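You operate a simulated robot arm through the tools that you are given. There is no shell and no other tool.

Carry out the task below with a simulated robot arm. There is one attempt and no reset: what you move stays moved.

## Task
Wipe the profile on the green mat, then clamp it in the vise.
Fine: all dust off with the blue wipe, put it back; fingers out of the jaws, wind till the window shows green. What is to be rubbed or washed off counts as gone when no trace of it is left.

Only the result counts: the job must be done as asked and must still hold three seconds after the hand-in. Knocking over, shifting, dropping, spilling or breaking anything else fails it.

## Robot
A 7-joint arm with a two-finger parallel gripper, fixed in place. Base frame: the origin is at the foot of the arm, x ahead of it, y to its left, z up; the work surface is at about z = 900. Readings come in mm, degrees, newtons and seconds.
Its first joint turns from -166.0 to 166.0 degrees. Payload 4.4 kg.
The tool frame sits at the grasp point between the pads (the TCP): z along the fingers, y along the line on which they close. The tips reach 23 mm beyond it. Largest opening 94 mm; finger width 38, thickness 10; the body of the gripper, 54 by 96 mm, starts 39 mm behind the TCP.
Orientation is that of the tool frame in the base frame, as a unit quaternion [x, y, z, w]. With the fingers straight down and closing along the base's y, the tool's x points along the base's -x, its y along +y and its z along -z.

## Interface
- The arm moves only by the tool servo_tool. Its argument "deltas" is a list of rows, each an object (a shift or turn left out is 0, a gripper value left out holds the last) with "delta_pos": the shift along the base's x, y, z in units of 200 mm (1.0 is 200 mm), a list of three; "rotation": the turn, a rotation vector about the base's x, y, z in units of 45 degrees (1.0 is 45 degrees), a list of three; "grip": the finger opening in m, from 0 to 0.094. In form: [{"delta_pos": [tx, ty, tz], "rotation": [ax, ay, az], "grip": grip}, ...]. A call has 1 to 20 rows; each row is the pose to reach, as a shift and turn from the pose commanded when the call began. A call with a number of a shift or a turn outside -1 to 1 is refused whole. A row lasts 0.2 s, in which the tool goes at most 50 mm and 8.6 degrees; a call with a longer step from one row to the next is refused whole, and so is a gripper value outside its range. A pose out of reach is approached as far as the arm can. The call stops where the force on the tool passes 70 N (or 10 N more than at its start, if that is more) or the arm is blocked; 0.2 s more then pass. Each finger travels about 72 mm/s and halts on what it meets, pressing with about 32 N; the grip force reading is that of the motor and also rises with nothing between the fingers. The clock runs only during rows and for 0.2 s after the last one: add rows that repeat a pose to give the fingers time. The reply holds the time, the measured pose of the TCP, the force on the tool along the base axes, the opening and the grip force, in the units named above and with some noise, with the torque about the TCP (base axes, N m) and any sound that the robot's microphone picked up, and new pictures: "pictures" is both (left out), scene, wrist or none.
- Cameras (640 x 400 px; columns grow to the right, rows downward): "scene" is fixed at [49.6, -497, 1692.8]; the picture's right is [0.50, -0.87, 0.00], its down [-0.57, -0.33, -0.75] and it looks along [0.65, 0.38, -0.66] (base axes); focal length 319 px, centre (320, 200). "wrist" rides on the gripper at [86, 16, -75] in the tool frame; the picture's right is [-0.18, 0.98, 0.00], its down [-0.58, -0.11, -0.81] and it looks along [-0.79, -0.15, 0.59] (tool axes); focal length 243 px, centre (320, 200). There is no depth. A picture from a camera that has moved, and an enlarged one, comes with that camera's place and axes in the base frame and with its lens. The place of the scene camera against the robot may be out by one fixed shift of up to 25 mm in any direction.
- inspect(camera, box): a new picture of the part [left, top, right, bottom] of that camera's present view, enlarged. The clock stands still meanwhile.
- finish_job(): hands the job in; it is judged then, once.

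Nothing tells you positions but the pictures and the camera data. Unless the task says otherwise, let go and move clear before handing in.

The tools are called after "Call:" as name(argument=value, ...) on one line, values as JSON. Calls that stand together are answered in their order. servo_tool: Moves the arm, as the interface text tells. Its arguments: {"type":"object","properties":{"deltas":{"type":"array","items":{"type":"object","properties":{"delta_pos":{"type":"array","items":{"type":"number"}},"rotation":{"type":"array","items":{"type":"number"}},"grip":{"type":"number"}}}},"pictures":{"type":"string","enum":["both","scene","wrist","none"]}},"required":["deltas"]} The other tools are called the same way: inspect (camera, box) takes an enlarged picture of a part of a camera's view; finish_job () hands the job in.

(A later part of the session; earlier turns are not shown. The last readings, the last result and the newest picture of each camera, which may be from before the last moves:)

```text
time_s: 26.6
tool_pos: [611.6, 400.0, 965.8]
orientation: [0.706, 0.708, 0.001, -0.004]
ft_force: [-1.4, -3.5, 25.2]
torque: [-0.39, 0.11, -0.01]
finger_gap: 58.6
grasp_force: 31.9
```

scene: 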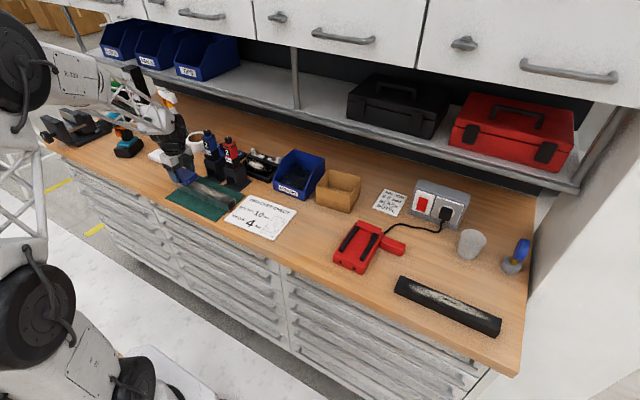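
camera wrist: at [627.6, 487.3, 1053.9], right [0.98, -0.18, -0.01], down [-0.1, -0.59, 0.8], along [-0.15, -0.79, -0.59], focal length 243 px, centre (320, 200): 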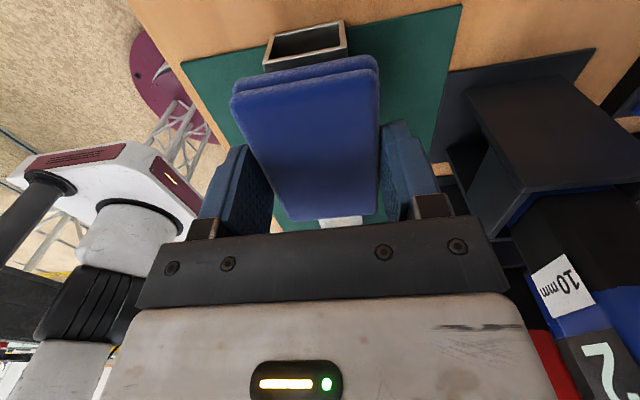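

Contact is made at about z 966 with 25 N. I'll ease it slightly and make a slow stroke along the tube toward the -y end.

Call:
servo_tool(deltas=[{"delta_pos": [0, 0, 0.004]}, {"delta_pos": [0, -0.05, 0.004]}, {"delta_pos": [0, -0.1, 0.004]}, {"delta_pos": [0, -0.15, 0.004]}, {"delta_pos": [0, -0.2, 0.004]}, {"delta_pos": [0, -0.25, 0.004]}, {"delta_pos": [0, -0.3, 0.004]}, {"delta_pos": [0, -0.35, 0.004]}, {"delta_pos": [0, -0.4, 0.004]}, {"delta_pos": [0, -0.45, 0.004]}, {"delta_pos": [0, -0.5, 0.004]}, {"delta_pos": [0, -0.55, 0.004]}, {"delta_pos": [0, -0.6, 0.004]}, {"delta_pos": [0, -0.65, 0.004]}, {"delta_pos": [0, -0.7, 0.004]}, {"delta_pos": [0, -0.75, 0.004]}, {"delta_pos": [0, -0.8, 0.004]}, {"delta_pos": [0, -0.85, 0.004]}, {"delta_pos": [0, -0.9, 0.004]}, {"delta_pos": [0, -0.95, 0.004]}], pictures="both")

Call:
inspect(camera="scene", box=[160, 150, 260, 215])

```text
time_s: 30.9
tool_pos: [611.3, 210.4, 963.6]
orientation: [0.706, 0.708, -0.001, -0.004]
ft_force: [-0.5, 13.2, 32.3]
torque: [0.16, -0.18, 0.07]
finger_gap: 58.4
grasp_force: 32.7
camera wrist: at [627.9, 296.3, 1038.1], right [0.98, -0.18, -0.01], down [-0.1, -0.59, 0.8], along [-0.15, -0.79, -0.59], focal length 243 px, centre (320, 200)
```

scene: 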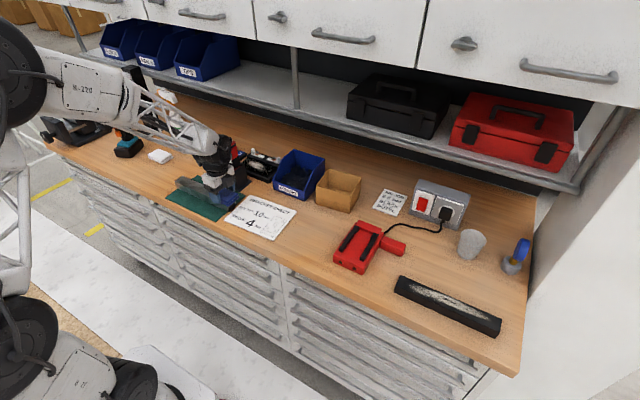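
wrist: 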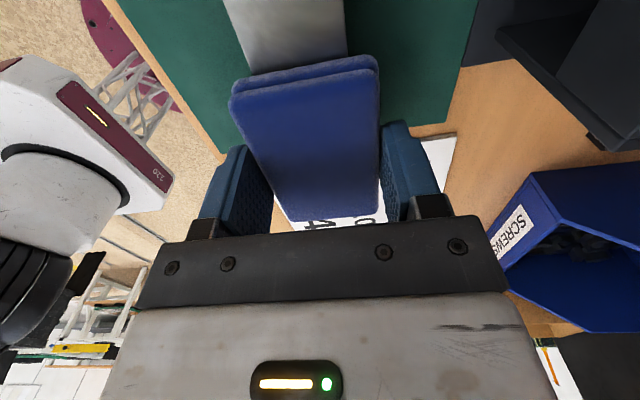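

```text
6.15 times, centred on (210, 182) of scene
camera zoom: at [49.6, -497.0, 1692.8], right [0.5, -0.87, 0.0], down [-0.57, -0.33, -0.75], along [0.65, 0.38, -0.66], focal length 1965 px, centre (997, 308)
```

zoom: 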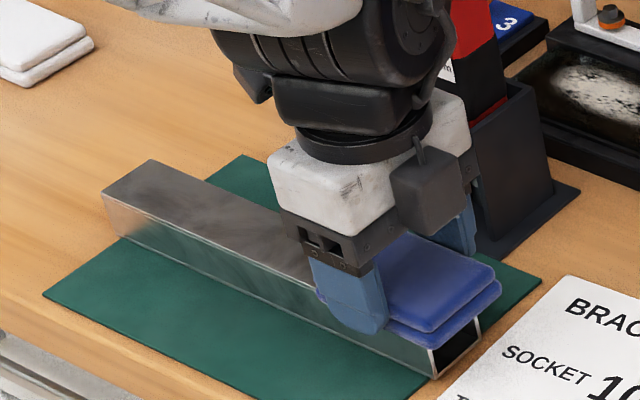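

Most of the dust went with one pass and the tube has not moved. I'll stroke back and forth a few more times.

Call:
servo_tool(deltas=[{"delta_pos": [0, 0.05, 0]}, {"delta_pos": [0, 0.1, 0]}, {"delta_pos": [0, 0.15, 0]}, {"delta_pos": [0, 0.2, 0]}, {"delta_pos": [0, 0.25, 0]}, {"delta_pos": [0, 0.3, 0]}, {"delta_pos": [0, 0.35, 0]}, {"delta_pos": [0, 0.4, 0]}, {"delta_pos": [0, 0.45, 0]}, {"delta_pos": [0, 0.5, 0]}, {"delta_pos": [0, 0.55, 0]}, {"delta_pos": [0, 0.6, 0]}, {"delta_pos": [0, 0.65, 0]}, {"delta_pos": [0, 0.7, 0]}, {"delta_pos": [0, 0.75, 0]}, {"delta_pos": [0, 0.8, 0]}, {"delta_pos": [0, 0.85, 0]}, {"delta_pos": [0, 0.9, 0]}, {"delta_pos": [0, 0.95, 0]}, {"delta_pos": [0, 0.98, 0]}], pictures="wrist")

Call:
servo_tool(deltas=[{"delta_pos": [0, -0.05, 0]}, {"delta_pos": [0, -0.1, 0]}, {"delta_pos": [0, -0.15, 0]}, {"delta_pos": [0, -0.2, 0]}, {"delta_pos": [0, -0.25, 0]}, {"delta_pos": [0, -0.3, 0]}, {"delta_pos": [0, -0.35, 0]}, {"delta_pos": [0, -0.4, 0]}, {"delta_pos": [0, -0.45, 0]}, {"delta_pos": [0, -0.5, 0]}, {"delta_pos": [0, -0.55, 0]}, {"delta_pos": [0, -0.6, 0]}, {"delta_pos": [0, -0.65, 0]}, {"delta_pos": [0, -0.7, 0]}, {"delta_pos": [0, -0.75, 0]}, {"delta_pos": [0, -0.8, 0]}, {"delta_pos": [0, -0.85, 0]}, {"delta_pos": [0, -0.9, 0]}, {"delta_pos": [0, -0.95, 0]}, {"delta_pos": [0, -0.98, 0]}], pictures="both")

Call:
inspect(camera="scene", box=[160, 150, 260, 215])

```text
time_s: 35.0
tool_pos: [611.0, 406.6, 963.2]
orientation: [0.707, 0.708, -0.001, -0.004]
ft_force: [1.1, -8.1, 19.8]
torque: [-0.4, 0.21, 0.06]
finger_gap: 58.8
grasp_force: 32.0
camera wrist: at [628.3, 493.1, 1037.9], right [0.98, -0.18, -0.01], down [-0.1, -0.59, 0.8], along [-0.15, -0.79, -0.6], focal length 243 px, centre (320, 200)
```

wrist: 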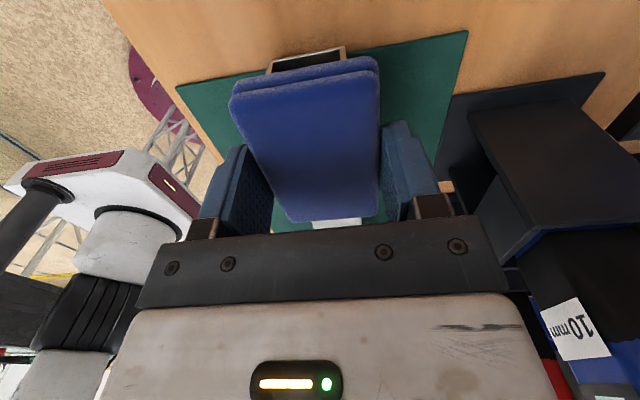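

```text
time_s: 39.2
tool_pos: [612.2, 211.9, 964.7]
orientation: [0.706, 0.708, 0.0, -0.005]
ft_force: [0.5, 2.2, 6.5]
torque: [0.02, 0.16, -0.08]
finger_gap: 58.8
grasp_force: 31.8
camera wrist: at [628.6, 297.9, 1038.2], right [0.98, -0.18, -0.01], down [-0.1, -0.59, 0.8], along [-0.15, -0.79, -0.59], focal length 243 px, centre (320, 200)
```

scene: 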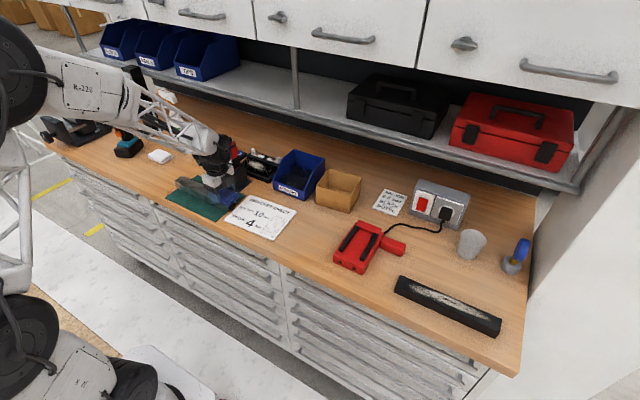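
wrist: 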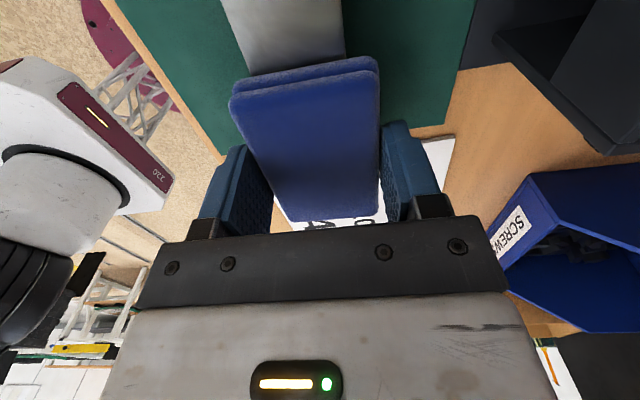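

```text
6.15 times, centred on (210, 182) of scene
camera zoom: at [49.6, -497.0, 1692.8], right [0.5, -0.87, 0.0], down [-0.57, -0.33, -0.75], along [0.65, 0.38, -0.66], focal length 1965 px, centre (997, 308)
```

zoom: 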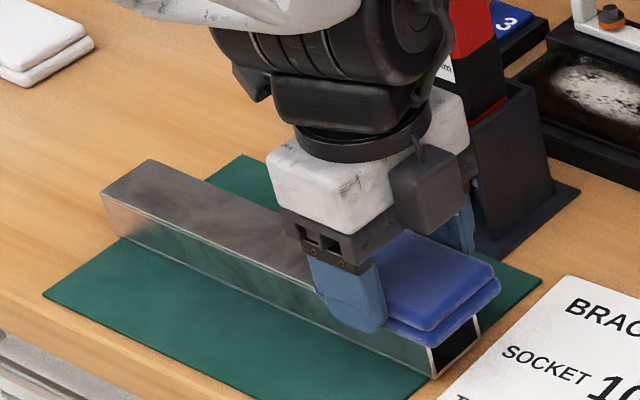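

I'll lift and back off to inspect the tube closely with the wipe still held.

Call:
servo_tool(deltas=[{"delta_pos": [0, 0, 0.15]}, {"delta_pos": [0, 0, 0.4]}, {"delta_pos": [0, 0.2, 0.6]}, {"delta_pos": [0, 0.4, 0.7]}, {"delta_pos": [0, 0.6, 0.7]}, {"delta_pos": [0, 0.8, 0.7]}, {"delta_pos": [0, 1.0, 0.7]}, {"delta_pos": [0, 1.0, 0.7]}], pictures="wrist")

Call:
inspect(camera="scene", box=[170, 165, 242, 210])

Call:
inspect(camera="wrist", box=[220, 0, 420, 120])

```text
refused: row 3 steps farther than a row can; nothing moved
```

```text
8.89 times, centred on (206, 188) of scene
camera zoom: at [49.6, -497.0, 1692.8], right [0.5, -0.87, 0.0], down [-0.57, -0.33, -0.75], along [0.65, 0.38, -0.66], focal length 2838 px, centre (1333, 311)
```

zoom: 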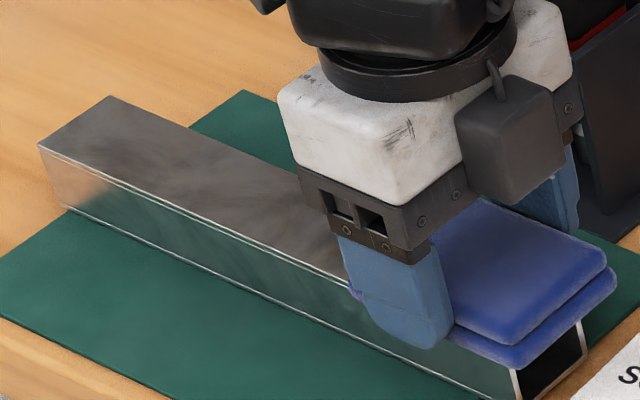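

```text
3.20 times, centred on (320, 60) of wrist
camera zoom: at [628.6, 297.9, 1038.2], right [0.98, -0.18, -0.01], down [-0.1, -0.59, 0.8], along [-0.15, -0.79, -0.59], focal length 776 px, centre (320, 648)
```

zoom: 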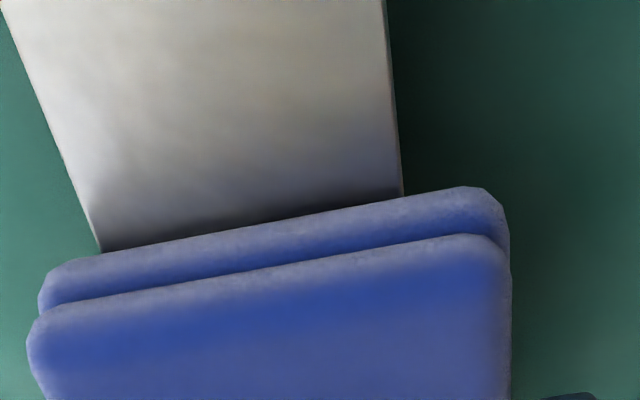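

Call:
servo_tool(deltas=[{"delta_pos": [0, 0, 0.15]}, {"delta_pos": [0, 0, 0.38]}, {"delta_pos": [0, 0.1, 0.58]}, {"delta_pos": [0, 0.3, 0.7]}, {"delta_pos": [0, 0.5, 0.75]}, {"delta_pos": [0, 0.7, 0.8]}, {"delta_pos": [0, 0.85, 0.85]}, {"delta_pos": [0, 1.0, 0.85]}, {"delta_pos": [0, 1.0, 0.85]}], pictures="wrist")

Call:
inspect(camera="scene", box=[170, 165, 242, 210])

Call:
inspect(camera="wrist", box=[260, 0, 420, 100])

```text
time_s: 41.2
tool_pos: [609.2, 413.6, 1133.5]
orientation: [0.706, 0.708, 0.001, -0.004]
ft_force: [0.1, 0.6, -0.9]
torque: [-0.05, -0.02, -0.01]
finger_gap: 58.8
grasp_force: 32.0
camera wrist: at [626.2, 499.6, 1207.9], right [0.98, -0.18, -0.01], down [-0.1, -0.59, 0.8], along [-0.15, -0.79, -0.59], focal length 243 px, centre (320, 200)
```

wrist: 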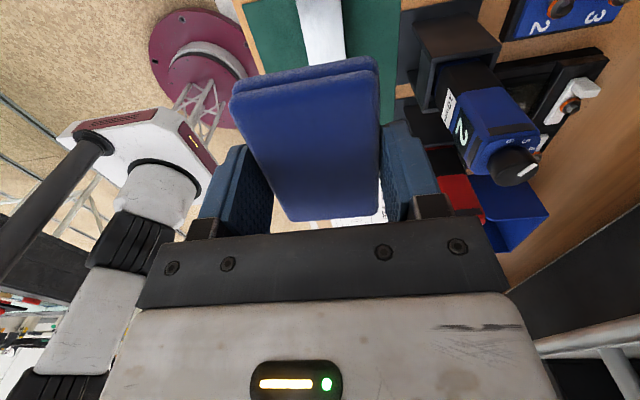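

```text
8.89 times, centred on (206, 188) of scene
camera zoom: at [49.6, -497.0, 1692.8], right [0.5, -0.87, 0.0], down [-0.57, -0.33, -0.75], along [0.65, 0.38, -0.66], focal length 2838 px, centre (1333, 311)
```

zoom: 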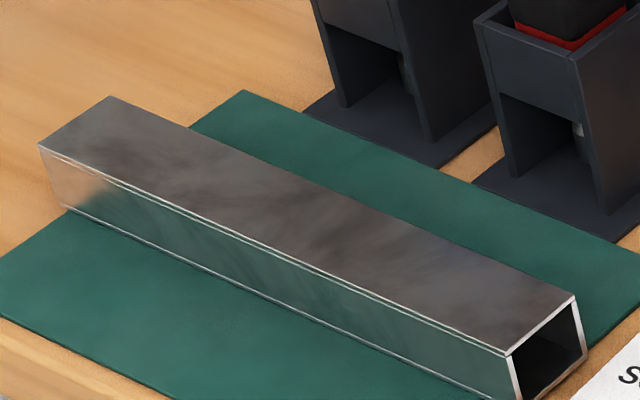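

```text
4.00 times, centred on (340, 50) of wrist
camera zoom: at [626.2, 499.6, 1207.9], right [0.98, -0.18, -0.01], down [-0.1, -0.59, 0.8], along [-0.15, -0.79, -0.59], focal length 970 px, centre (240, 800)
```

zoom: 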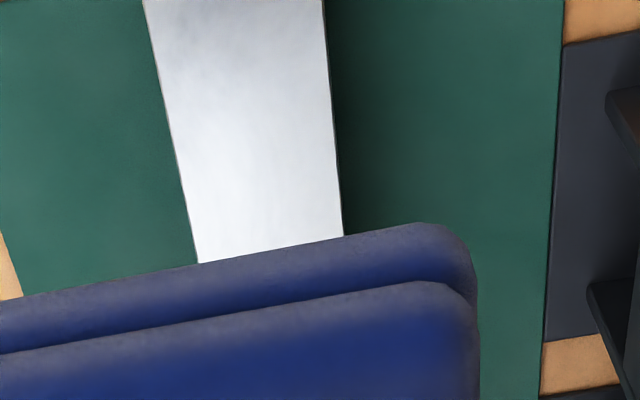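

The top looks clean from here. I'll look from the +x side to check the rear face too.

Call:
servo_tool(deltas=[{"delta_pos": [0.1, 0.05, 0.15]}, {"delta_pos": [0.25, 0.1, 0.3]}, {"delta_pos": [0.4, 0.15, 0.4]}, {"delta_pos": [0.6, 0.15, 0.4]}, {"delta_pos": [0.6, 0.15, 0.4]}], pictures="wrist")

Call:
inspect(camera="wrist", box=[160, 0, 320, 100])

```text
time_s: 42.5
tool_pos: [730.2, 440.9, 1207.0]
orientation: [0.706, 0.708, -0.005, -0.005]
ft_force: [-0.1, 0.2, -0.3]
torque: [0.01, 0.0, -0.02]
finger_gap: 58.8
grasp_force: 32.1
camera wrist: at [746.5, 528.8, 1281.4], right [0.98, -0.18, -0.01], down [-0.1, -0.58, 0.81], along [-0.15, -0.79, -0.59], focal length 243 px, centre (320, 200)
```

wrist: 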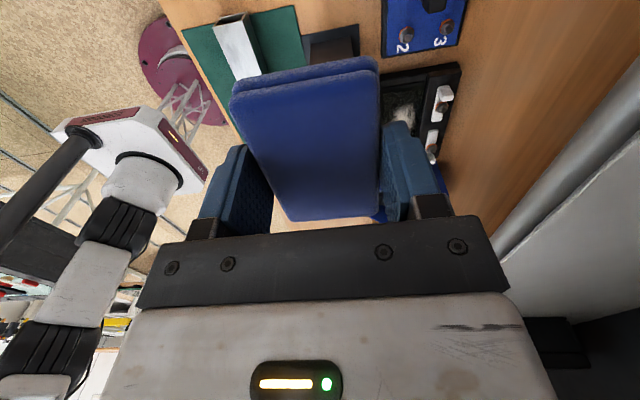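

```text
4.00 times, centred on (240, 50) of wrist
camera zoom: at [746.5, 528.8, 1281.4], right [0.98, -0.18, -0.01], down [-0.1, -0.58, 0.81], along [-0.15, -0.79, -0.59], focal length 970 px, centre (640, 800)
```

zoom: 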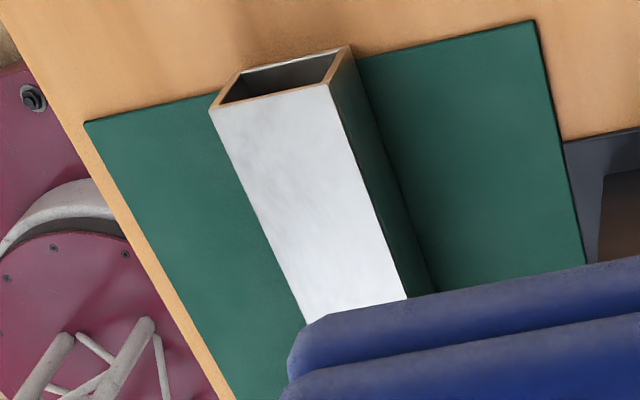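

The rear face shows no dust. For safety I'll give the top two more firm strokes, offset slightly to each side.

Call:
servo_tool(deltas=[{"delta_pos": [-0.15, -0.03, 0]}, {"delta_pos": [-0.35, -0.1, -0.05]}, {"delta_pos": [-0.55, -0.17, -0.15]}, {"delta_pos": [-0.575, -0.19, -0.38]}, {"delta_pos": [-0.575, -0.19, -0.6]}, {"delta_pos": [-0.575, -0.19, -0.8]}, {"delta_pos": [-0.575, -0.19, -1.0]}, {"delta_pos": [-0.575, -0.19, -1.0]}], pictures="none")

```text
time_s: 44.2
tool_pos: [617.0, 402.0, 1013.2]
orientation: [0.707, 0.708, -0.001, -0.004]
ft_force: [-0.7, 0.7, -0.9]
torque: [0.0, 0.01, 0.05]
finger_gap: 59.2
grasp_force: 32.4
```

Call:
servo_tool(deltas=[{"delta_pos": [0, 0, -0.08]}, {"delta_pos": [0, 0, -0.16]}, {"delta_pos": [0, 0, -0.2]}, {"delta_pos": [0, 0, -0.215]}, {"delta_pos": [0, 0, -0.22]}], pictures="none")

```text
time_s: 45.5
tool_pos: [617.7, 402.4, 968.9]
orientation: [0.706, 0.708, 0.0, -0.004]
ft_force: [-0.2, 0.1, -0.7]
torque: [0.01, 0.0, 0.02]
finger_gap: 58.8
grasp_force: 31.8
```

Call:
servo_tool(deltas=[{"delta_pos": [0, 0, -0.015]}, {"delta_pos": [0, 0, -0.03]}, {"delta_pos": [0, -0.05, -0.032]}, {"delta_pos": [0, -0.1, -0.032]}, {"delta_pos": [0, -0.16, -0.032]}, {"delta_pos": [0, -0.22, -0.032]}, {"delta_pos": [0, -0.28, -0.032]}, {"delta_pos": [0, -0.34, -0.032]}, {"delta_pos": [0, -0.4, -0.032]}, {"delta_pos": [0, -0.46, -0.032]}, {"delta_pos": [0, -0.52, -0.032]}, {"delta_pos": [0, -0.58, -0.032]}, {"delta_pos": [0, -0.64, -0.032]}, {"delta_pos": [0, -0.7, -0.032]}, {"delta_pos": [0, -0.76, -0.032]}, {"delta_pos": [0, -0.82, -0.032]}, {"delta_pos": [0, -0.88, -0.032]}, {"delta_pos": [0, -0.94, -0.032]}, {"delta_pos": [0, -0.98, -0.032]}], pictures="none")

Call:
servo_tool(deltas=[{"delta_pos": [-0.03, 0, 0]}, {"delta_pos": [-0.06, 0.0, 0]}, {"delta_pos": [-0.06, 0.05, 0]}, {"delta_pos": [-0.06, 0.1, 0]}, {"delta_pos": [-0.06, 0.16, 0]}, {"delta_pos": [-0.06, 0.22, 0]}, {"delta_pos": [-0.06, 0.28, 0]}, {"delta_pos": [-0.06, 0.34, 0]}, {"delta_pos": [-0.06, 0.4, 0]}, {"delta_pos": [-0.06, 0.46, 0]}, {"delta_pos": [-0.06, 0.52, 0]}, {"delta_pos": [-0.06, 0.58, 0]}, {"delta_pos": [-0.06, 0.64, 0]}, {"delta_pos": [-0.06, 0.7, 0]}, {"delta_pos": [-0.06, 0.76, 0]}, {"delta_pos": [-0.06, 0.82, 0]}, {"delta_pos": [-0.06, 0.88, 0]}, {"delta_pos": [-0.06, 0.94, 0]}, {"delta_pos": [-0.06, 1.0, 0]}], pictures="none")

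```text
time_s: 49.5
tool_pos: [616.6, 206.4, 962.2]
orientation: [0.707, 0.707, 0.0, -0.004]
ft_force: [1.0, 7.9, 18.8]
torque: [0.22, 0.29, -0.1]
finger_gap: 58.8
grasp_force: 32.2
```

```text
time_s: 53.5
tool_pos: [603.7, 406.1, 964.1]
orientation: [0.707, 0.707, 0.0, -0.005]
ft_force: [-1.4, -2.8, 6.6]
torque: [-0.16, 0.08, 0.03]
finger_gap: 59.0
grasp_force: 31.9
```

Strokes done. I'll carry the wipe back to its original spot and orientation.

Call:
servo_tool(deltas=[{"delta_pos": [0, 0.0, 0.15]}, {"delta_pos": [0, 0.1, 0.3]}, {"delta_pos": [-0.02, 0.3, 0.3], "rotation": [0, 0, -0.06]}, {"delta_pos": [-0.04, 0.5, 0.3], "rotation": [0, 0, -0.122]}, {"delta_pos": [-0.047, 0.7, 0.25], "rotation": [0, 0, -0.122]}, {"delta_pos": [-0.047, 0.7465, 0.1], "rotation": [0, 0, -0.122]}, {"delta_pos": [-0.047, 0.7465, -0.05], "rotation": [0, 0, -0.122]}, {"delta_pos": [-0.047, 0.7465, -0.12], "rotation": [0, 0, -0.122]}, {"delta_pos": [-0.047, 0.7465, -0.12], "rotation": [0, 0, -0.122]}], pictures="wrist")

```text
time_s: 55.5
tool_pos: [594.7, 554.9, 939.3]
orientation: [0.74, 0.673, 0.0, -0.004]
ft_force: [0.2, 0.0, -0.8]
torque: [0.0, 0.01, 0.03]
finger_gap: 59.1
grasp_force: 31.8
camera wrist: at [619.7, 638.8, 1013.6], right [0.96, -0.28, -0.01], down [-0.16, -0.57, 0.8], along [-0.23, -0.77, -0.59], focal length 243 px, centre (320, 200)
```

wrist: 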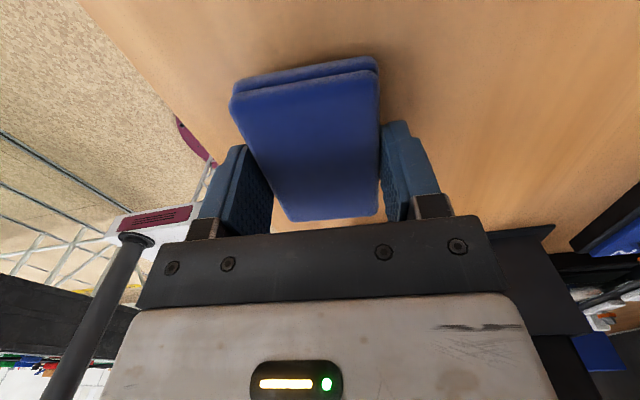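

Positioned as at pick-up, 11 mm high. I'll lower until light contact.

Call:
servo_tool(deltas=[{"delta_pos": [0, 0, -0.02]}, {"delta_pos": [0, 0, -0.04]}, {"delta_pos": [0, 0, -0.052]}, {"delta_pos": [0, 0, -0.056]}, {"delta_pos": [0, 0, -0.056]}], pictures="none")

```text
time_s: 56.6
tool_pos: [596.0, 554.9, 927.7]
orientation: [0.74, 0.673, 0.0, -0.005]
ft_force: [-0.7, 0.1, -1.1]
torque: [0.0, 0.02, 0.03]
finger_gap: 58.7
grasp_force: 32.2
```

Call:
servo_tool(deltas=[{"delta_pos": [0, 0, -0.005]}, {"delta_pos": [0, 0, -0.008]}, {"delta_pos": [0, 0, -0.008]}], pictures="none")

```text
time_s: 57.5
tool_pos: [595.4, 556.0, 926.9]
orientation: [0.74, 0.673, -0.001, -0.005]
ft_force: [1.2, 0.3, 6.4]
torque: [-0.11, 0.14, -0.06]
finger_gap: 58.8
grasp_force: 32.2
```

Light contact with the bench (6 N). Releasing and rising straight up.

Call:
servo_tool(deltas=[{"delta_pos": [0, 0, 0.003], "grip": 0.075}, {"delta_pos": [0, 0, 0.003], "grip": 0.09}, {"delta_pos": [0, 0, 0.003], "grip": 0.094}, {"delta_pos": [0, 0, 0.1], "grip": 0.094}, {"delta_pos": [0, 0, 0.3], "grip": 0.094}, {"delta_pos": [0, 0, 0.5], "grip": 0.094}, {"delta_pos": [0, 0, 0.7], "grip": 0.094}, {"delta_pos": [0, 0, 0.9], "grip": 0.094}, {"delta_pos": [0, 0, 1.0], "grip": 0.094}, {"delta_pos": [0, 0, 1.0], "grip": 0.094}], pictures="both")

Call:
inspect(camera="scene", box=[130, 140, 250, 215])

Call:
inspect(camera="wrist", box=[0, 0, 640, 2])

```text
time_s: 59.6
tool_pos: [593.7, 558.5, 1128.0]
orientation: [0.74, 0.673, 0.0, -0.004]
ft_force: [0.6, -0.4, 0.0]
torque: [0.02, -0.02, 0.03]
finger_gap: 94.0
grasp_force: 0.0
camera wrist: at [619.2, 642.4, 1201.8], right [0.96, -0.28, -0.01], down [-0.16, -0.57, 0.8], along [-0.23, -0.77, -0.59], focal length 243 px, centre (320, 200)
```

scene: 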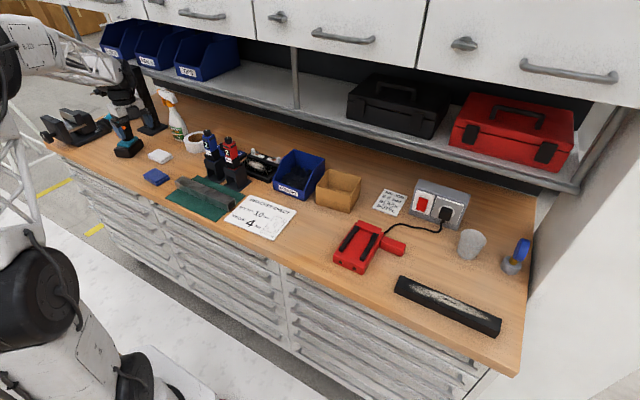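
wrist: 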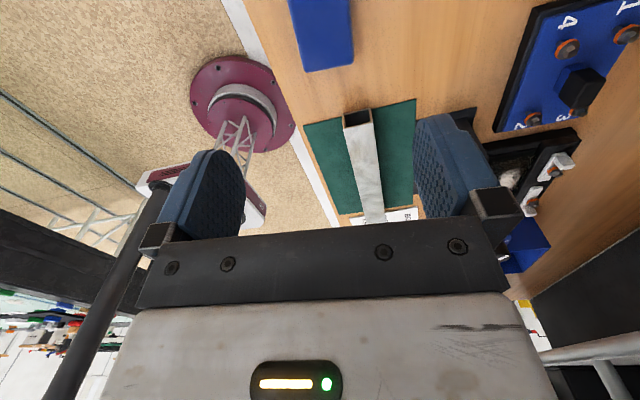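

```text
5.33 times, centred on (190, 178) of scene
camera zoom: at [49.6, -497.0, 1692.8], right [0.5, -0.87, 0.0], down [-0.57, -0.33, -0.75], along [0.65, 0.38, -0.66], focal length 1703 px, centre (1013, 320)
```

zoom: 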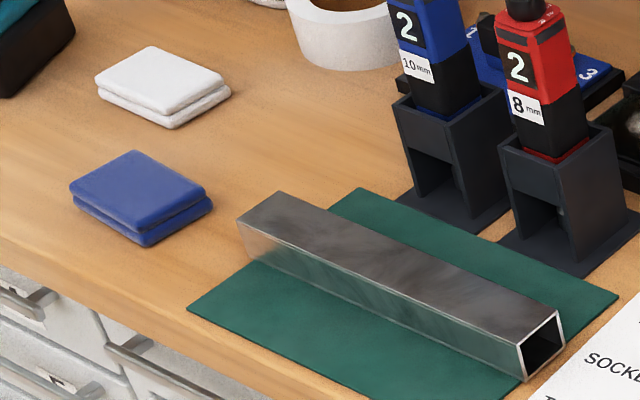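

```text
1.00 times, centred on (320, 1) of wrist (not enlarged: the box is as wide or as high as the picture)
camera zoom: at [619.2, 642.4, 1201.8], right [0.96, -0.28, -0.01], down [-0.16, -0.57, 0.8], along [-0.23, -0.77, -0.59], focal length 243 px, centre (320, 399)
```

zoom: 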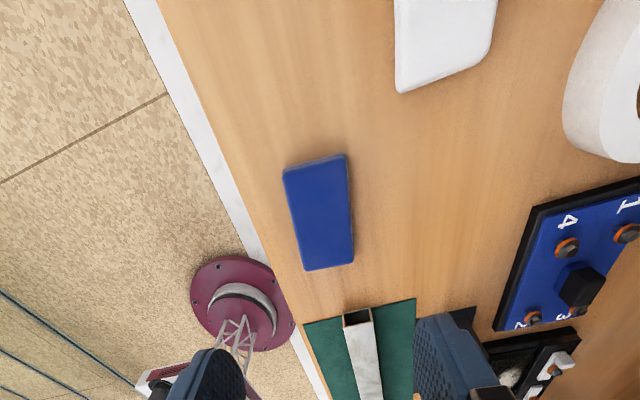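

The wipe is back in its place and the tube is clean. Next, before picking the tube, I'll survey the vise with the flipped, outward-tilted tool (camera on top), travelling high past the drill.

Call:
servo_tool(deltas=[{"delta_pos": [-0.1, 0.0, 0.15]}, {"delta_pos": [-0.2, 0.1, 0.3]}, {"delta_pos": [-0.3, 0.25, 0.45]}, {"delta_pos": [-0.4, 0.4, 0.55]}, {"delta_pos": [-0.5, 0.55, 0.65]}, {"delta_pos": [-0.55, 0.7, 0.75]}, {"delta_pos": [-0.6, 0.9, 0.8], "rotation": [0, 0, 0.06]}, {"delta_pos": [-0.6, 0.9, 0.8], "rotation": [0, 0, 0.122]}], pictures="none")

```text
time_s: 61.5
tool_pos: [474.6, 737.7, 1286.5]
orientation: [0.707, 0.707, -0.001, -0.005]
ft_force: [0.9, 0.5, 0.6]
torque: [-0.01, 0.0, 0.01]
finger_gap: 94.0
grasp_force: 0.1
```

Call:
servo_tool(deltas=[{"delta_pos": [0, 0.1, 0], "rotation": [0.167, 0, 0]}, {"delta_pos": [0, 0.2, 0], "rotation": [0.333, 0, 0]}, {"delta_pos": [0, 0.35, 0], "rotation": [0.5, 0, 0]}, {"delta_pos": [0.05, 0.5, 0], "rotation": [0.667, 0, 0]}, {"delta_pos": [0.1, 0.65, 0], "rotation": [0.833, 0, 0]}, {"delta_pos": [0.2, 0.8, 0], "rotation": [1.0, 0, 0]}, {"delta_pos": [0.3, 1.0, 0], "rotation": [1.0, 0, 0]}, {"delta_pos": [0.3, 1.0, 0], "rotation": [1.0, 0, 0]}], pictures="wrist")

```text
time_s: 63.2
tool_pos: [535.2, 935.9, 1288.6]
orientation: [0.651, 0.654, 0.271, -0.275]
ft_force: [-0.7, 0.3, -0.5]
torque: [0.01, -0.01, -0.03]
finger_gap: 94.4
grasp_force: 0.1
camera wrist: at [552.6, 943.9, 1402.1], right [0.98, -0.12, -0.13], down [-0.1, -0.98, 0.15], along [-0.15, -0.14, -0.98], focal length 243 px, centre (320, 200)
```

wrist: 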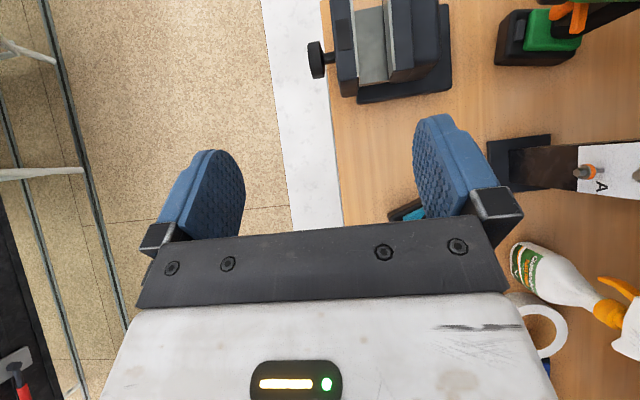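

The flipped tilt works and gives a top-down view. I'll move a bit further out to see the whole vise.

Call:
servo_tool(deltas=[{"delta_pos": [0.05, 0.2, -0.05]}, {"delta_pos": [0.1, 0.4, -0.1]}, {"delta_pos": [0.15, 0.6, -0.15]}, {"delta_pos": [0.15, 0.7, -0.2]}, {"delta_pos": [0.15, 0.7, -0.2]}], pictures="wrist")

Call:
inspect(camera="wrist", box=[260, 40, 480, 180])

```text
time_s: 64.5
tool_pos: [567.3, 1076.0, 1247.2]
orientation: [0.651, 0.654, 0.27, -0.274]
ft_force: [-0.9, -0.2, -0.4]
torque: [0.01, -0.05, 0.01]
finger_gap: 94.0
grasp_force: 0.1
camera wrist: at [583.2, 1084.5, 1361.1], right [0.98, -0.12, -0.14], down [-0.1, -0.98, 0.15], along [-0.15, -0.14, -0.98], focal length 243 px, centre (320, 200)
```

wrist: 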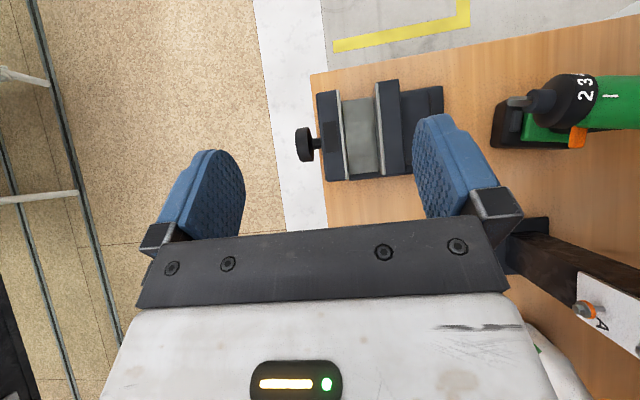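

```text
2.86 times, centred on (370, 110) of wrist
camera zoom: at [583.2, 1084.5, 1361.1], right [0.98, -0.12, -0.14], down [-0.1, -0.98, 0.15], along [-0.15, -0.14, -0.98], focal length 693 px, centre (177, 457)
```

zoom: 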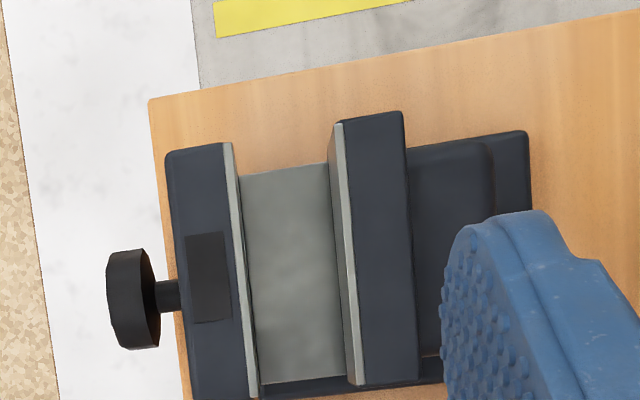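

The vise resolves well from two views: jaw tops z≈1032, tray z≈972, gap about x 575–618, y 1062–1176, knob centre about (508, 1120, 961). I'll rotate the tool for a knob grip (fingers closing across the knob rim) and test reach there first.

Call:
servo_tool(deltas=[{"delta_pos": [0, 0, 0.0], "rotation": [0, -0.118, 0.118]}, {"delta_pos": [-0.05, 0, 0], "rotation": [0, -0.236, 0.236]}, {"delta_pos": [-0.1, 0, 0], "rotation": [0, -0.354, 0.354]}, {"delta_pos": [-0.15, 0, 0], "rotation": [0, -0.472, 0.472]}, {"delta_pos": [-0.2, 0, 0], "rotation": [0, -0.59, 0.59]}, {"delta_pos": [-0.25, 0, 0], "rotation": [0, -0.707, 0.707]}, {"delta_pos": [-0.25, 0, 0], "rotation": [0, -0.707, 0.707]}], pictures="none")

Call:
servo_tool(deltas=[{"delta_pos": [0, 0, 0.0], "rotation": [0, -0.118, 0.118]}, {"delta_pos": [-0.0, 0, 0], "rotation": [0, -0.236, 0.236]}, {"delta_pos": [-0.0, 0, 0], "rotation": [0, -0.354, 0.354]}, {"delta_pos": [0, 0, 0], "rotation": [0, -0.472, 0.472]}, {"delta_pos": [0, 0, 0], "rotation": [0, -0.59, 0.59]}, {"delta_pos": [0, 0, 0], "rotation": [0, -0.707, 0.707]}, {"delta_pos": [0, 0, 0], "rotation": [0, -0.707, 0.707]}], pictures="both")

```text
time_s: 66.0
tool_pos: [516.0, 1075.9, 1247.1]
orientation: [0.351, 0.855, 0.351, -0.149]
ft_force: [0.3, 0.5, 0.4]
torque: [0.02, 0.0, 0.0]
finger_gap: 94.0
grasp_force: 0.0
```

```text
time_s: 67.7
tool_pos: [515.1, 1075.3, 1246.6]
orientation: [-0.002, 0.925, 0.379, -0.003]
ft_force: [0.1, 0.1, 0.1]
torque: [0.02, 0.01, 0.02]
finger_gap: 93.8
grasp_force: 0.0
camera wrist: at [429.8, 1034.9, 1310.2], right [0.18, 0.7, 0.69], down [0.59, -0.64, 0.5], along [0.79, 0.31, -0.53], focal length 243 px, centre (320, 200)
```

scene: 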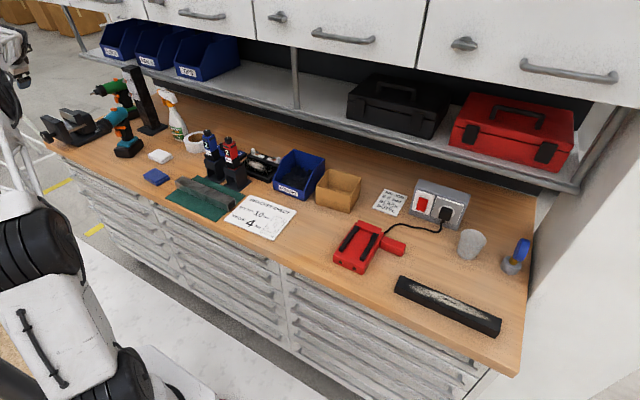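
wrist: 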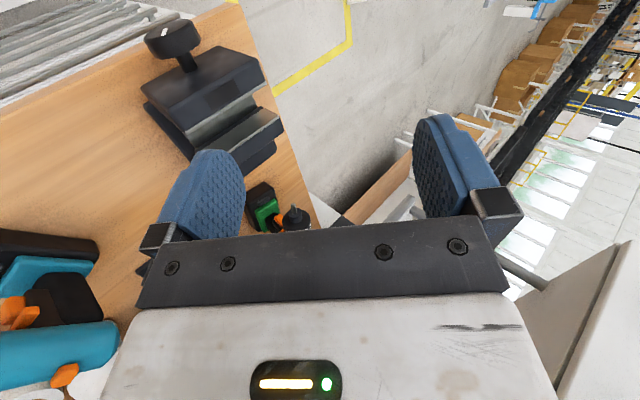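

Call:
inspect(camera="wrist", box=[120, 0, 312, 120])

Call:
inspect(camera="wrist", box=[130, 10, 290, 170])

```text
3.33 times, centred on (216, 60) of wrist
camera zoom: at [429.8, 1034.9, 1310.2], right [0.18, 0.7, 0.69], down [0.59, -0.64, 0.5], along [0.79, 0.31, -0.53], focal length 809 px, centre (667, 667)
```

zoom: 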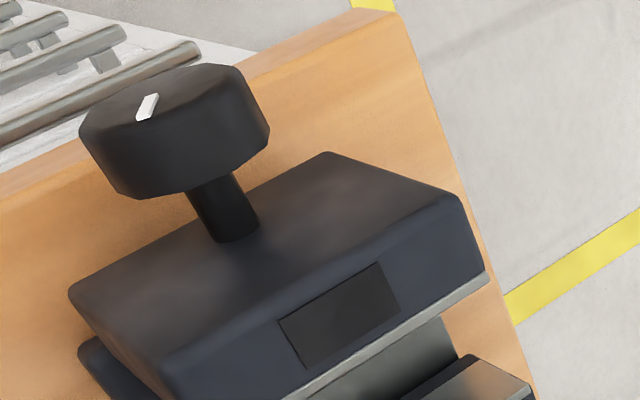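

```text
2.50 times, centred on (210, 90) of wrist
camera zoom: at [429.8, 1034.9, 1310.2], right [0.18, 0.7, 0.69], down [0.59, -0.64, 0.5], along [0.79, 0.31, -0.53], focal length 606 px, centre (595, 475)
```

zoom: 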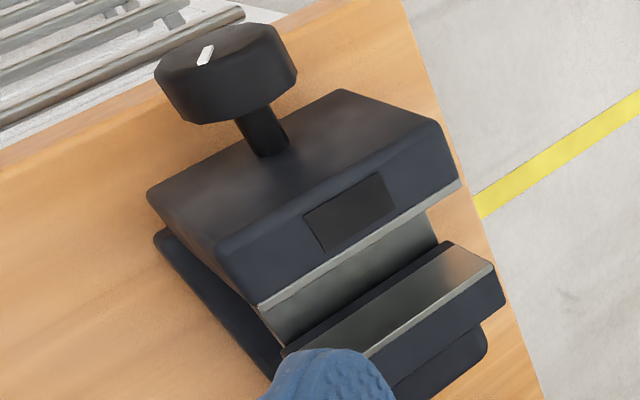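

Knob axis is at about y 1119, z 961, with the knob from x≈498 to 524 and jaw face at x≈545. I'll move to a standoff point along the tool axis before the knob.

Call:
servo_tool(deltas=[{"delta_pos": [-0.065, -0.1, -0.15]}, {"delta_pos": [-0.065, -0.2, -0.35]}, {"delta_pos": [-0.065, -0.2, -0.55]}, {"delta_pos": [-0.065, -0.2, -0.75]}, {"delta_pos": [-0.065, -0.2, -0.95]}, {"delta_pos": [-0.065, -0.2, -1.0]}, {"delta_pos": [-0.065, -0.2, -1.0]}], pictures="both")

```text
time_s: 69.2
tool_pos: [502.8, 1034.8, 1047.5]
orientation: [-0.001, 0.925, 0.38, -0.002]
ft_force: [0.2, -0.2, -0.7]
torque: [0.02, 0.0, 0.01]
finger_gap: 94.1
grasp_force: 0.1
camera wrist: at [416.8, 994.5, 1111.0], right [0.18, 0.7, 0.69], down [0.59, -0.64, 0.5], along [0.79, 0.31, -0.53], focal length 243 px, centre (320, 200)
```

scene: 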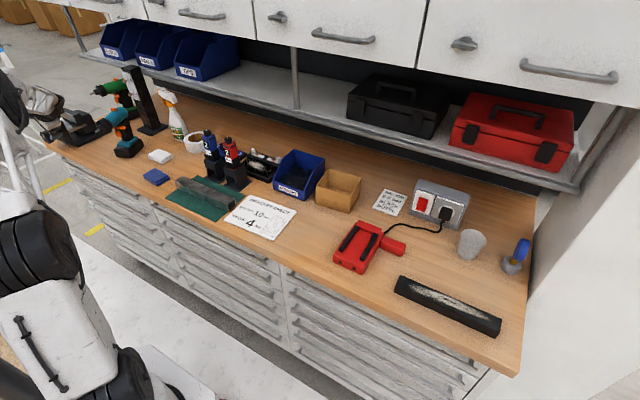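
wrist: 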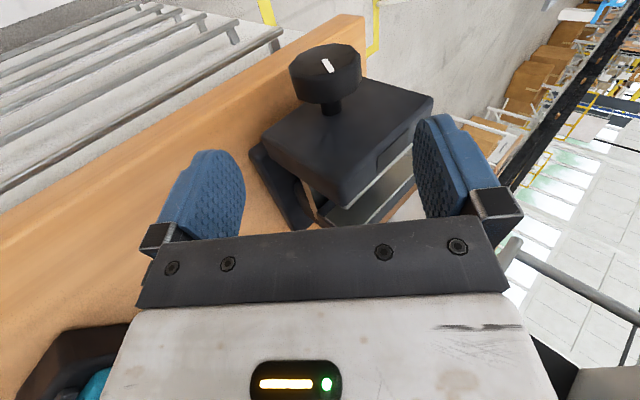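

The knob is well lined up. A coaxial grip (tool pointing along +x) would allow long turns, so I'll test whether that pose is reachable, away from the vise.

Call:
servo_tool(deltas=[{"delta_pos": [-0.1, 0, 0], "rotation": [0, -0.118, -0.118]}, {"delta_pos": [-0.2, 0, 0], "rotation": [0, -0.236, -0.236]}, {"delta_pos": [-0.3, 0, 0], "rotation": [0, -0.354, -0.354]}, {"delta_pos": [-0.4, 0, 0], "rotation": [0, -0.472, -0.472]}, {"delta_pos": [-0.5, 0, 0], "rotation": [0, -0.59, -0.59]}, {"delta_pos": [-0.5, 0, 0], "rotation": [0, -0.707, -0.707]}, {"delta_pos": [-0.5, 0, 0], "rotation": [0, -0.707, -0.707]}], pictures="none")

Call:
servo_tool(deltas=[{"delta_pos": [0, 0, 0], "rotation": [0, -0.118, -0.118]}, {"delta_pos": [0, 0, 0], "rotation": [0, -0.236, -0.236]}, {"delta_pos": [0, 0, 0], "rotation": [0, -0.354, -0.354]}, {"delta_pos": [0, 0, 0], "rotation": [0, -0.472, -0.472]}, {"delta_pos": [0, 0, 0], "rotation": [0, -0.59, -0.59]}, {"delta_pos": [0, 0, 0], "rotation": [0, -0.707, -0.707]}, {"delta_pos": [0, 0, 0], "rotation": [0, -0.707, -0.707]}], pictures="both")

```text
time_s: 70.8
tool_pos: [402.5, 1036.8, 1045.8]
orientation: [0.147, 0.856, 0.351, 0.351]
ft_force: [0.0, -0.2, -0.5]
torque: [-0.01, -0.03, 0.01]
finger_gap: 93.9
grasp_force: 0.1
```

```text
time_s: 72.5
tool_pos: [403.4, 1036.8, 1046.7]
orientation: [0.272, 0.656, 0.269, 0.65]
ft_force: [1.0, 0.0, -0.2]
torque: [0.03, -0.02, 0.05]
finger_gap: 93.9
grasp_force: 0.0
camera wrist: at [327.3, 1108.8, 996.4], right [0.01, 0.57, 0.82], down [-0.8, -0.49, 0.34], along [0.59, -0.67, 0.45], focal length 243 px, centre (320, 200)
```

scene: 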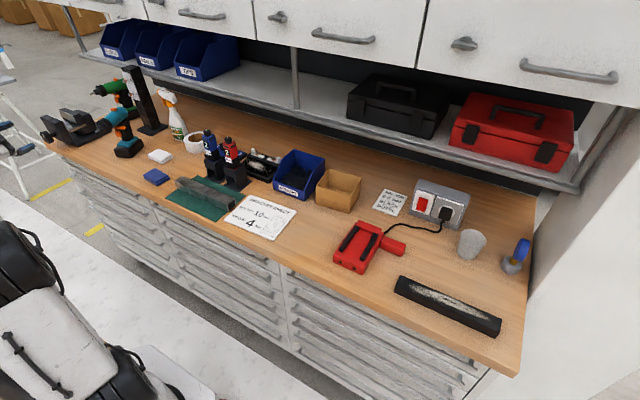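
wrist: 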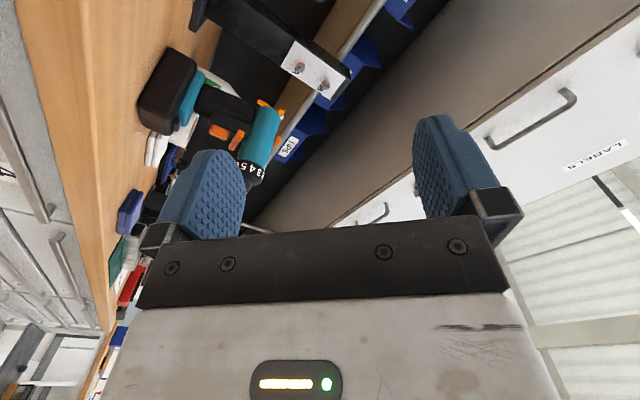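

That pose is reachable. Now I'll line up coaxially with the knob, still in front of it.

Call:
servo_tool(deltas=[{"delta_pos": [0.0, 0.1, -0.1]}, {"delta_pos": [0.0, 0.2, -0.22]}, {"delta_pos": [0.05, 0.3, -0.33]}, {"delta_pos": [0.1, 0.41, -0.43]}, {"delta_pos": [0.15, 0.41, -0.43]}, {"delta_pos": [0.15, 0.41, -0.43]}], pictures="both")

Call:
inspect(camera="scene", box=[0, 80, 120, 180])

```text
time_s: 73.8
tool_pos: [432.3, 1117.2, 961.4]
orientation: [0.271, 0.656, 0.27, 0.65]
ft_force: [-0.7, 0.3, 0.2]
torque: [-0.01, -0.01, 0.05]
finger_gap: 94.0
grasp_force: 0.1
camera wrist: at [358.4, 1189.8, 910.7], right [0.01, 0.57, 0.82], down [-0.8, -0.49, 0.34], along [0.6, -0.67, 0.45], focal length 243 px, centre (320, 200)
```

scene: 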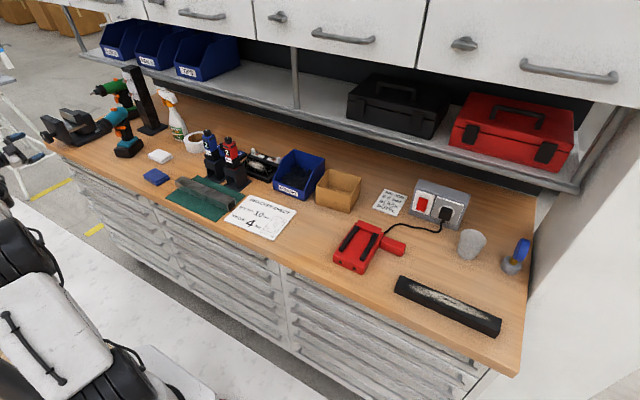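
wrist: 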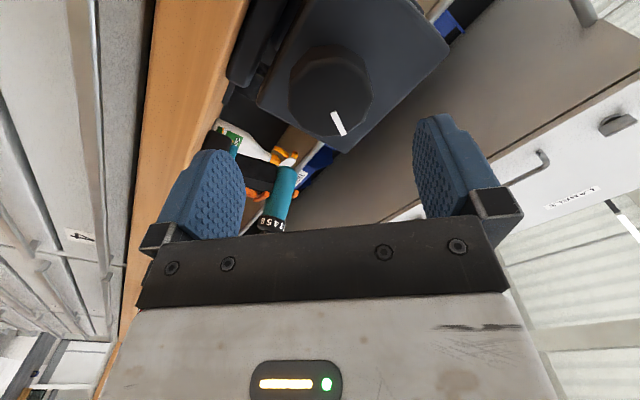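

```text
4.00 times, centred on (60, 130) of scene
camera zoom: at [49.6, -497.0, 1692.8], right [0.5, -0.87, 0.0], down [-0.57, -0.33, -0.75], along [0.65, 0.38, -0.66], focal length 1277 px, centre (1360, 480)
```

zoom: 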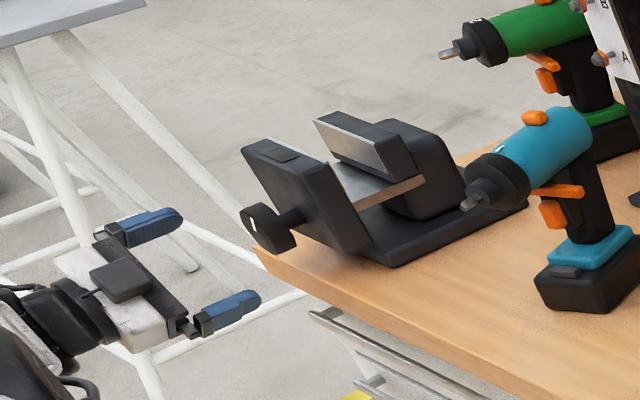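

The coaxial approach is reachable. I'll zoom in to fine-tune the alignment with the knob centre.

Call:
inspect(camera="wrist", box=[240, 0, 432, 120])

```text
3.33 times, centred on (336, 60) of wrist
camera zoom: at [358.4, 1189.8, 910.7], right [0.01, 0.57, 0.82], down [-0.8, -0.49, 0.34], along [0.6, -0.67, 0.45], focal length 809 px, centre (267, 667)
```

zoom: 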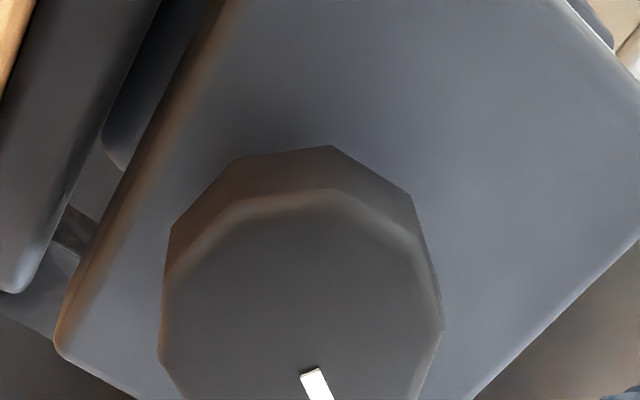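

Knob axis is a few mm off: about (y 1123, z 963). I'll shift, then slide the open fingers over the knob.

Call:
servo_tool(deltas=[{"delta_pos": [0, 0.029, 0.008]}, {"delta_pos": [0.08, 0.029, 0.008]}, {"delta_pos": [0.16, 0.029, 0.008]}, {"delta_pos": [0.24, 0.029, 0.008]}, {"delta_pos": [0.32, 0.029, 0.008]}, {"delta_pos": [0.375, 0.029, 0.008]}, {"delta_pos": [0.375, 0.029, 0.008]}], pictures="wrist")

Call:
inspect(camera="scene", box=[10, 80, 130, 170])

```text
time_s: 75.5
tool_pos: [507.2, 1122.7, 963.1]
orientation: [0.272, 0.656, 0.27, 0.651]
ft_force: [0.2, -0.7, 0.4]
torque: [-0.03, -0.01, -0.02]
finger_gap: 93.9
grasp_force: 0.1
camera wrist: at [432.4, 1195.6, 913.2], right [0.01, 0.57, 0.82], down [-0.8, -0.49, 0.34], along [0.6, -0.67, 0.45], focal length 243 px, centre (320, 200)
```

wrist: 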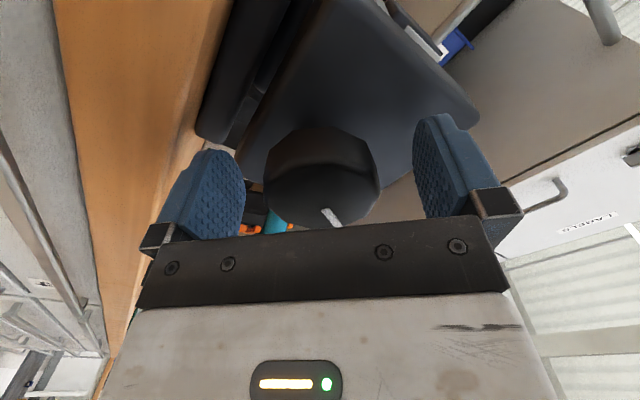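

```text
4.44 times, centred on (70, 125) of scene
camera zoom: at [49.6, -497.0, 1692.8], right [0.5, -0.87, 0.0], down [-0.57, -0.33, -0.75], along [0.65, 0.38, -0.66], focal length 1419 px, centre (1431, 533)
```

zoom: 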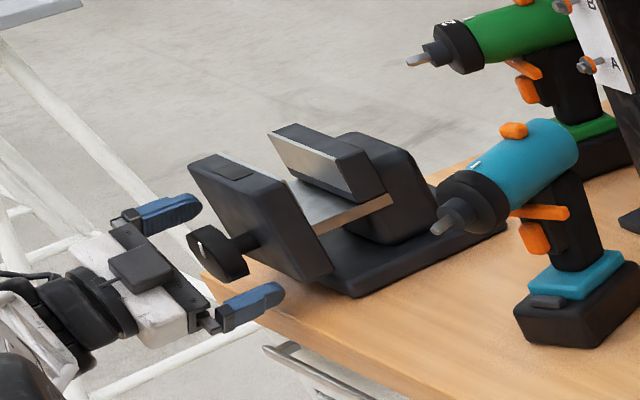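

The knob sits centred between the fingers. I'll close on it.

Call:
servo_tool(deltas=[{"delta_pos": [0, 0, 0], "grip": 0.07}, {"delta_pos": [0, 0, 0], "grip": 0.06}, {"delta_pos": [0, 0, 0], "grip": 0.05}, {"delta_pos": [0, 0, 0], "grip": 0.04}, {"delta_pos": [0, 0, 0], "grip": 0.04}, {"delta_pos": [0, 0, 0], "grip": 0.04}], pictures="wrist")

```text
time_s: 76.8
tool_pos: [506.8, 1121.4, 962.0]
orientation: [0.272, 0.656, 0.27, 0.65]
ft_force: [-0.5, -0.9, -0.3]
torque: [-0.01, 0.04, -0.01]
finger_gap: 55.2
grasp_force: 44.8
camera wrist: at [432.3, 1195.5, 913.0], right [0.01, 0.57, 0.82], down [-0.8, -0.49, 0.34], along [0.6, -0.67, 0.45], focal length 243 px, centre (320, 200)
```

wrist: 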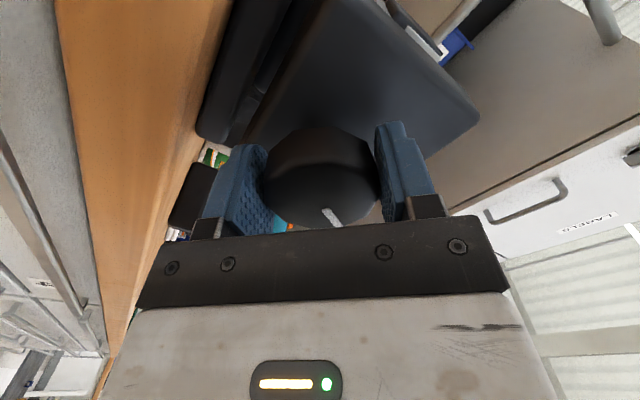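

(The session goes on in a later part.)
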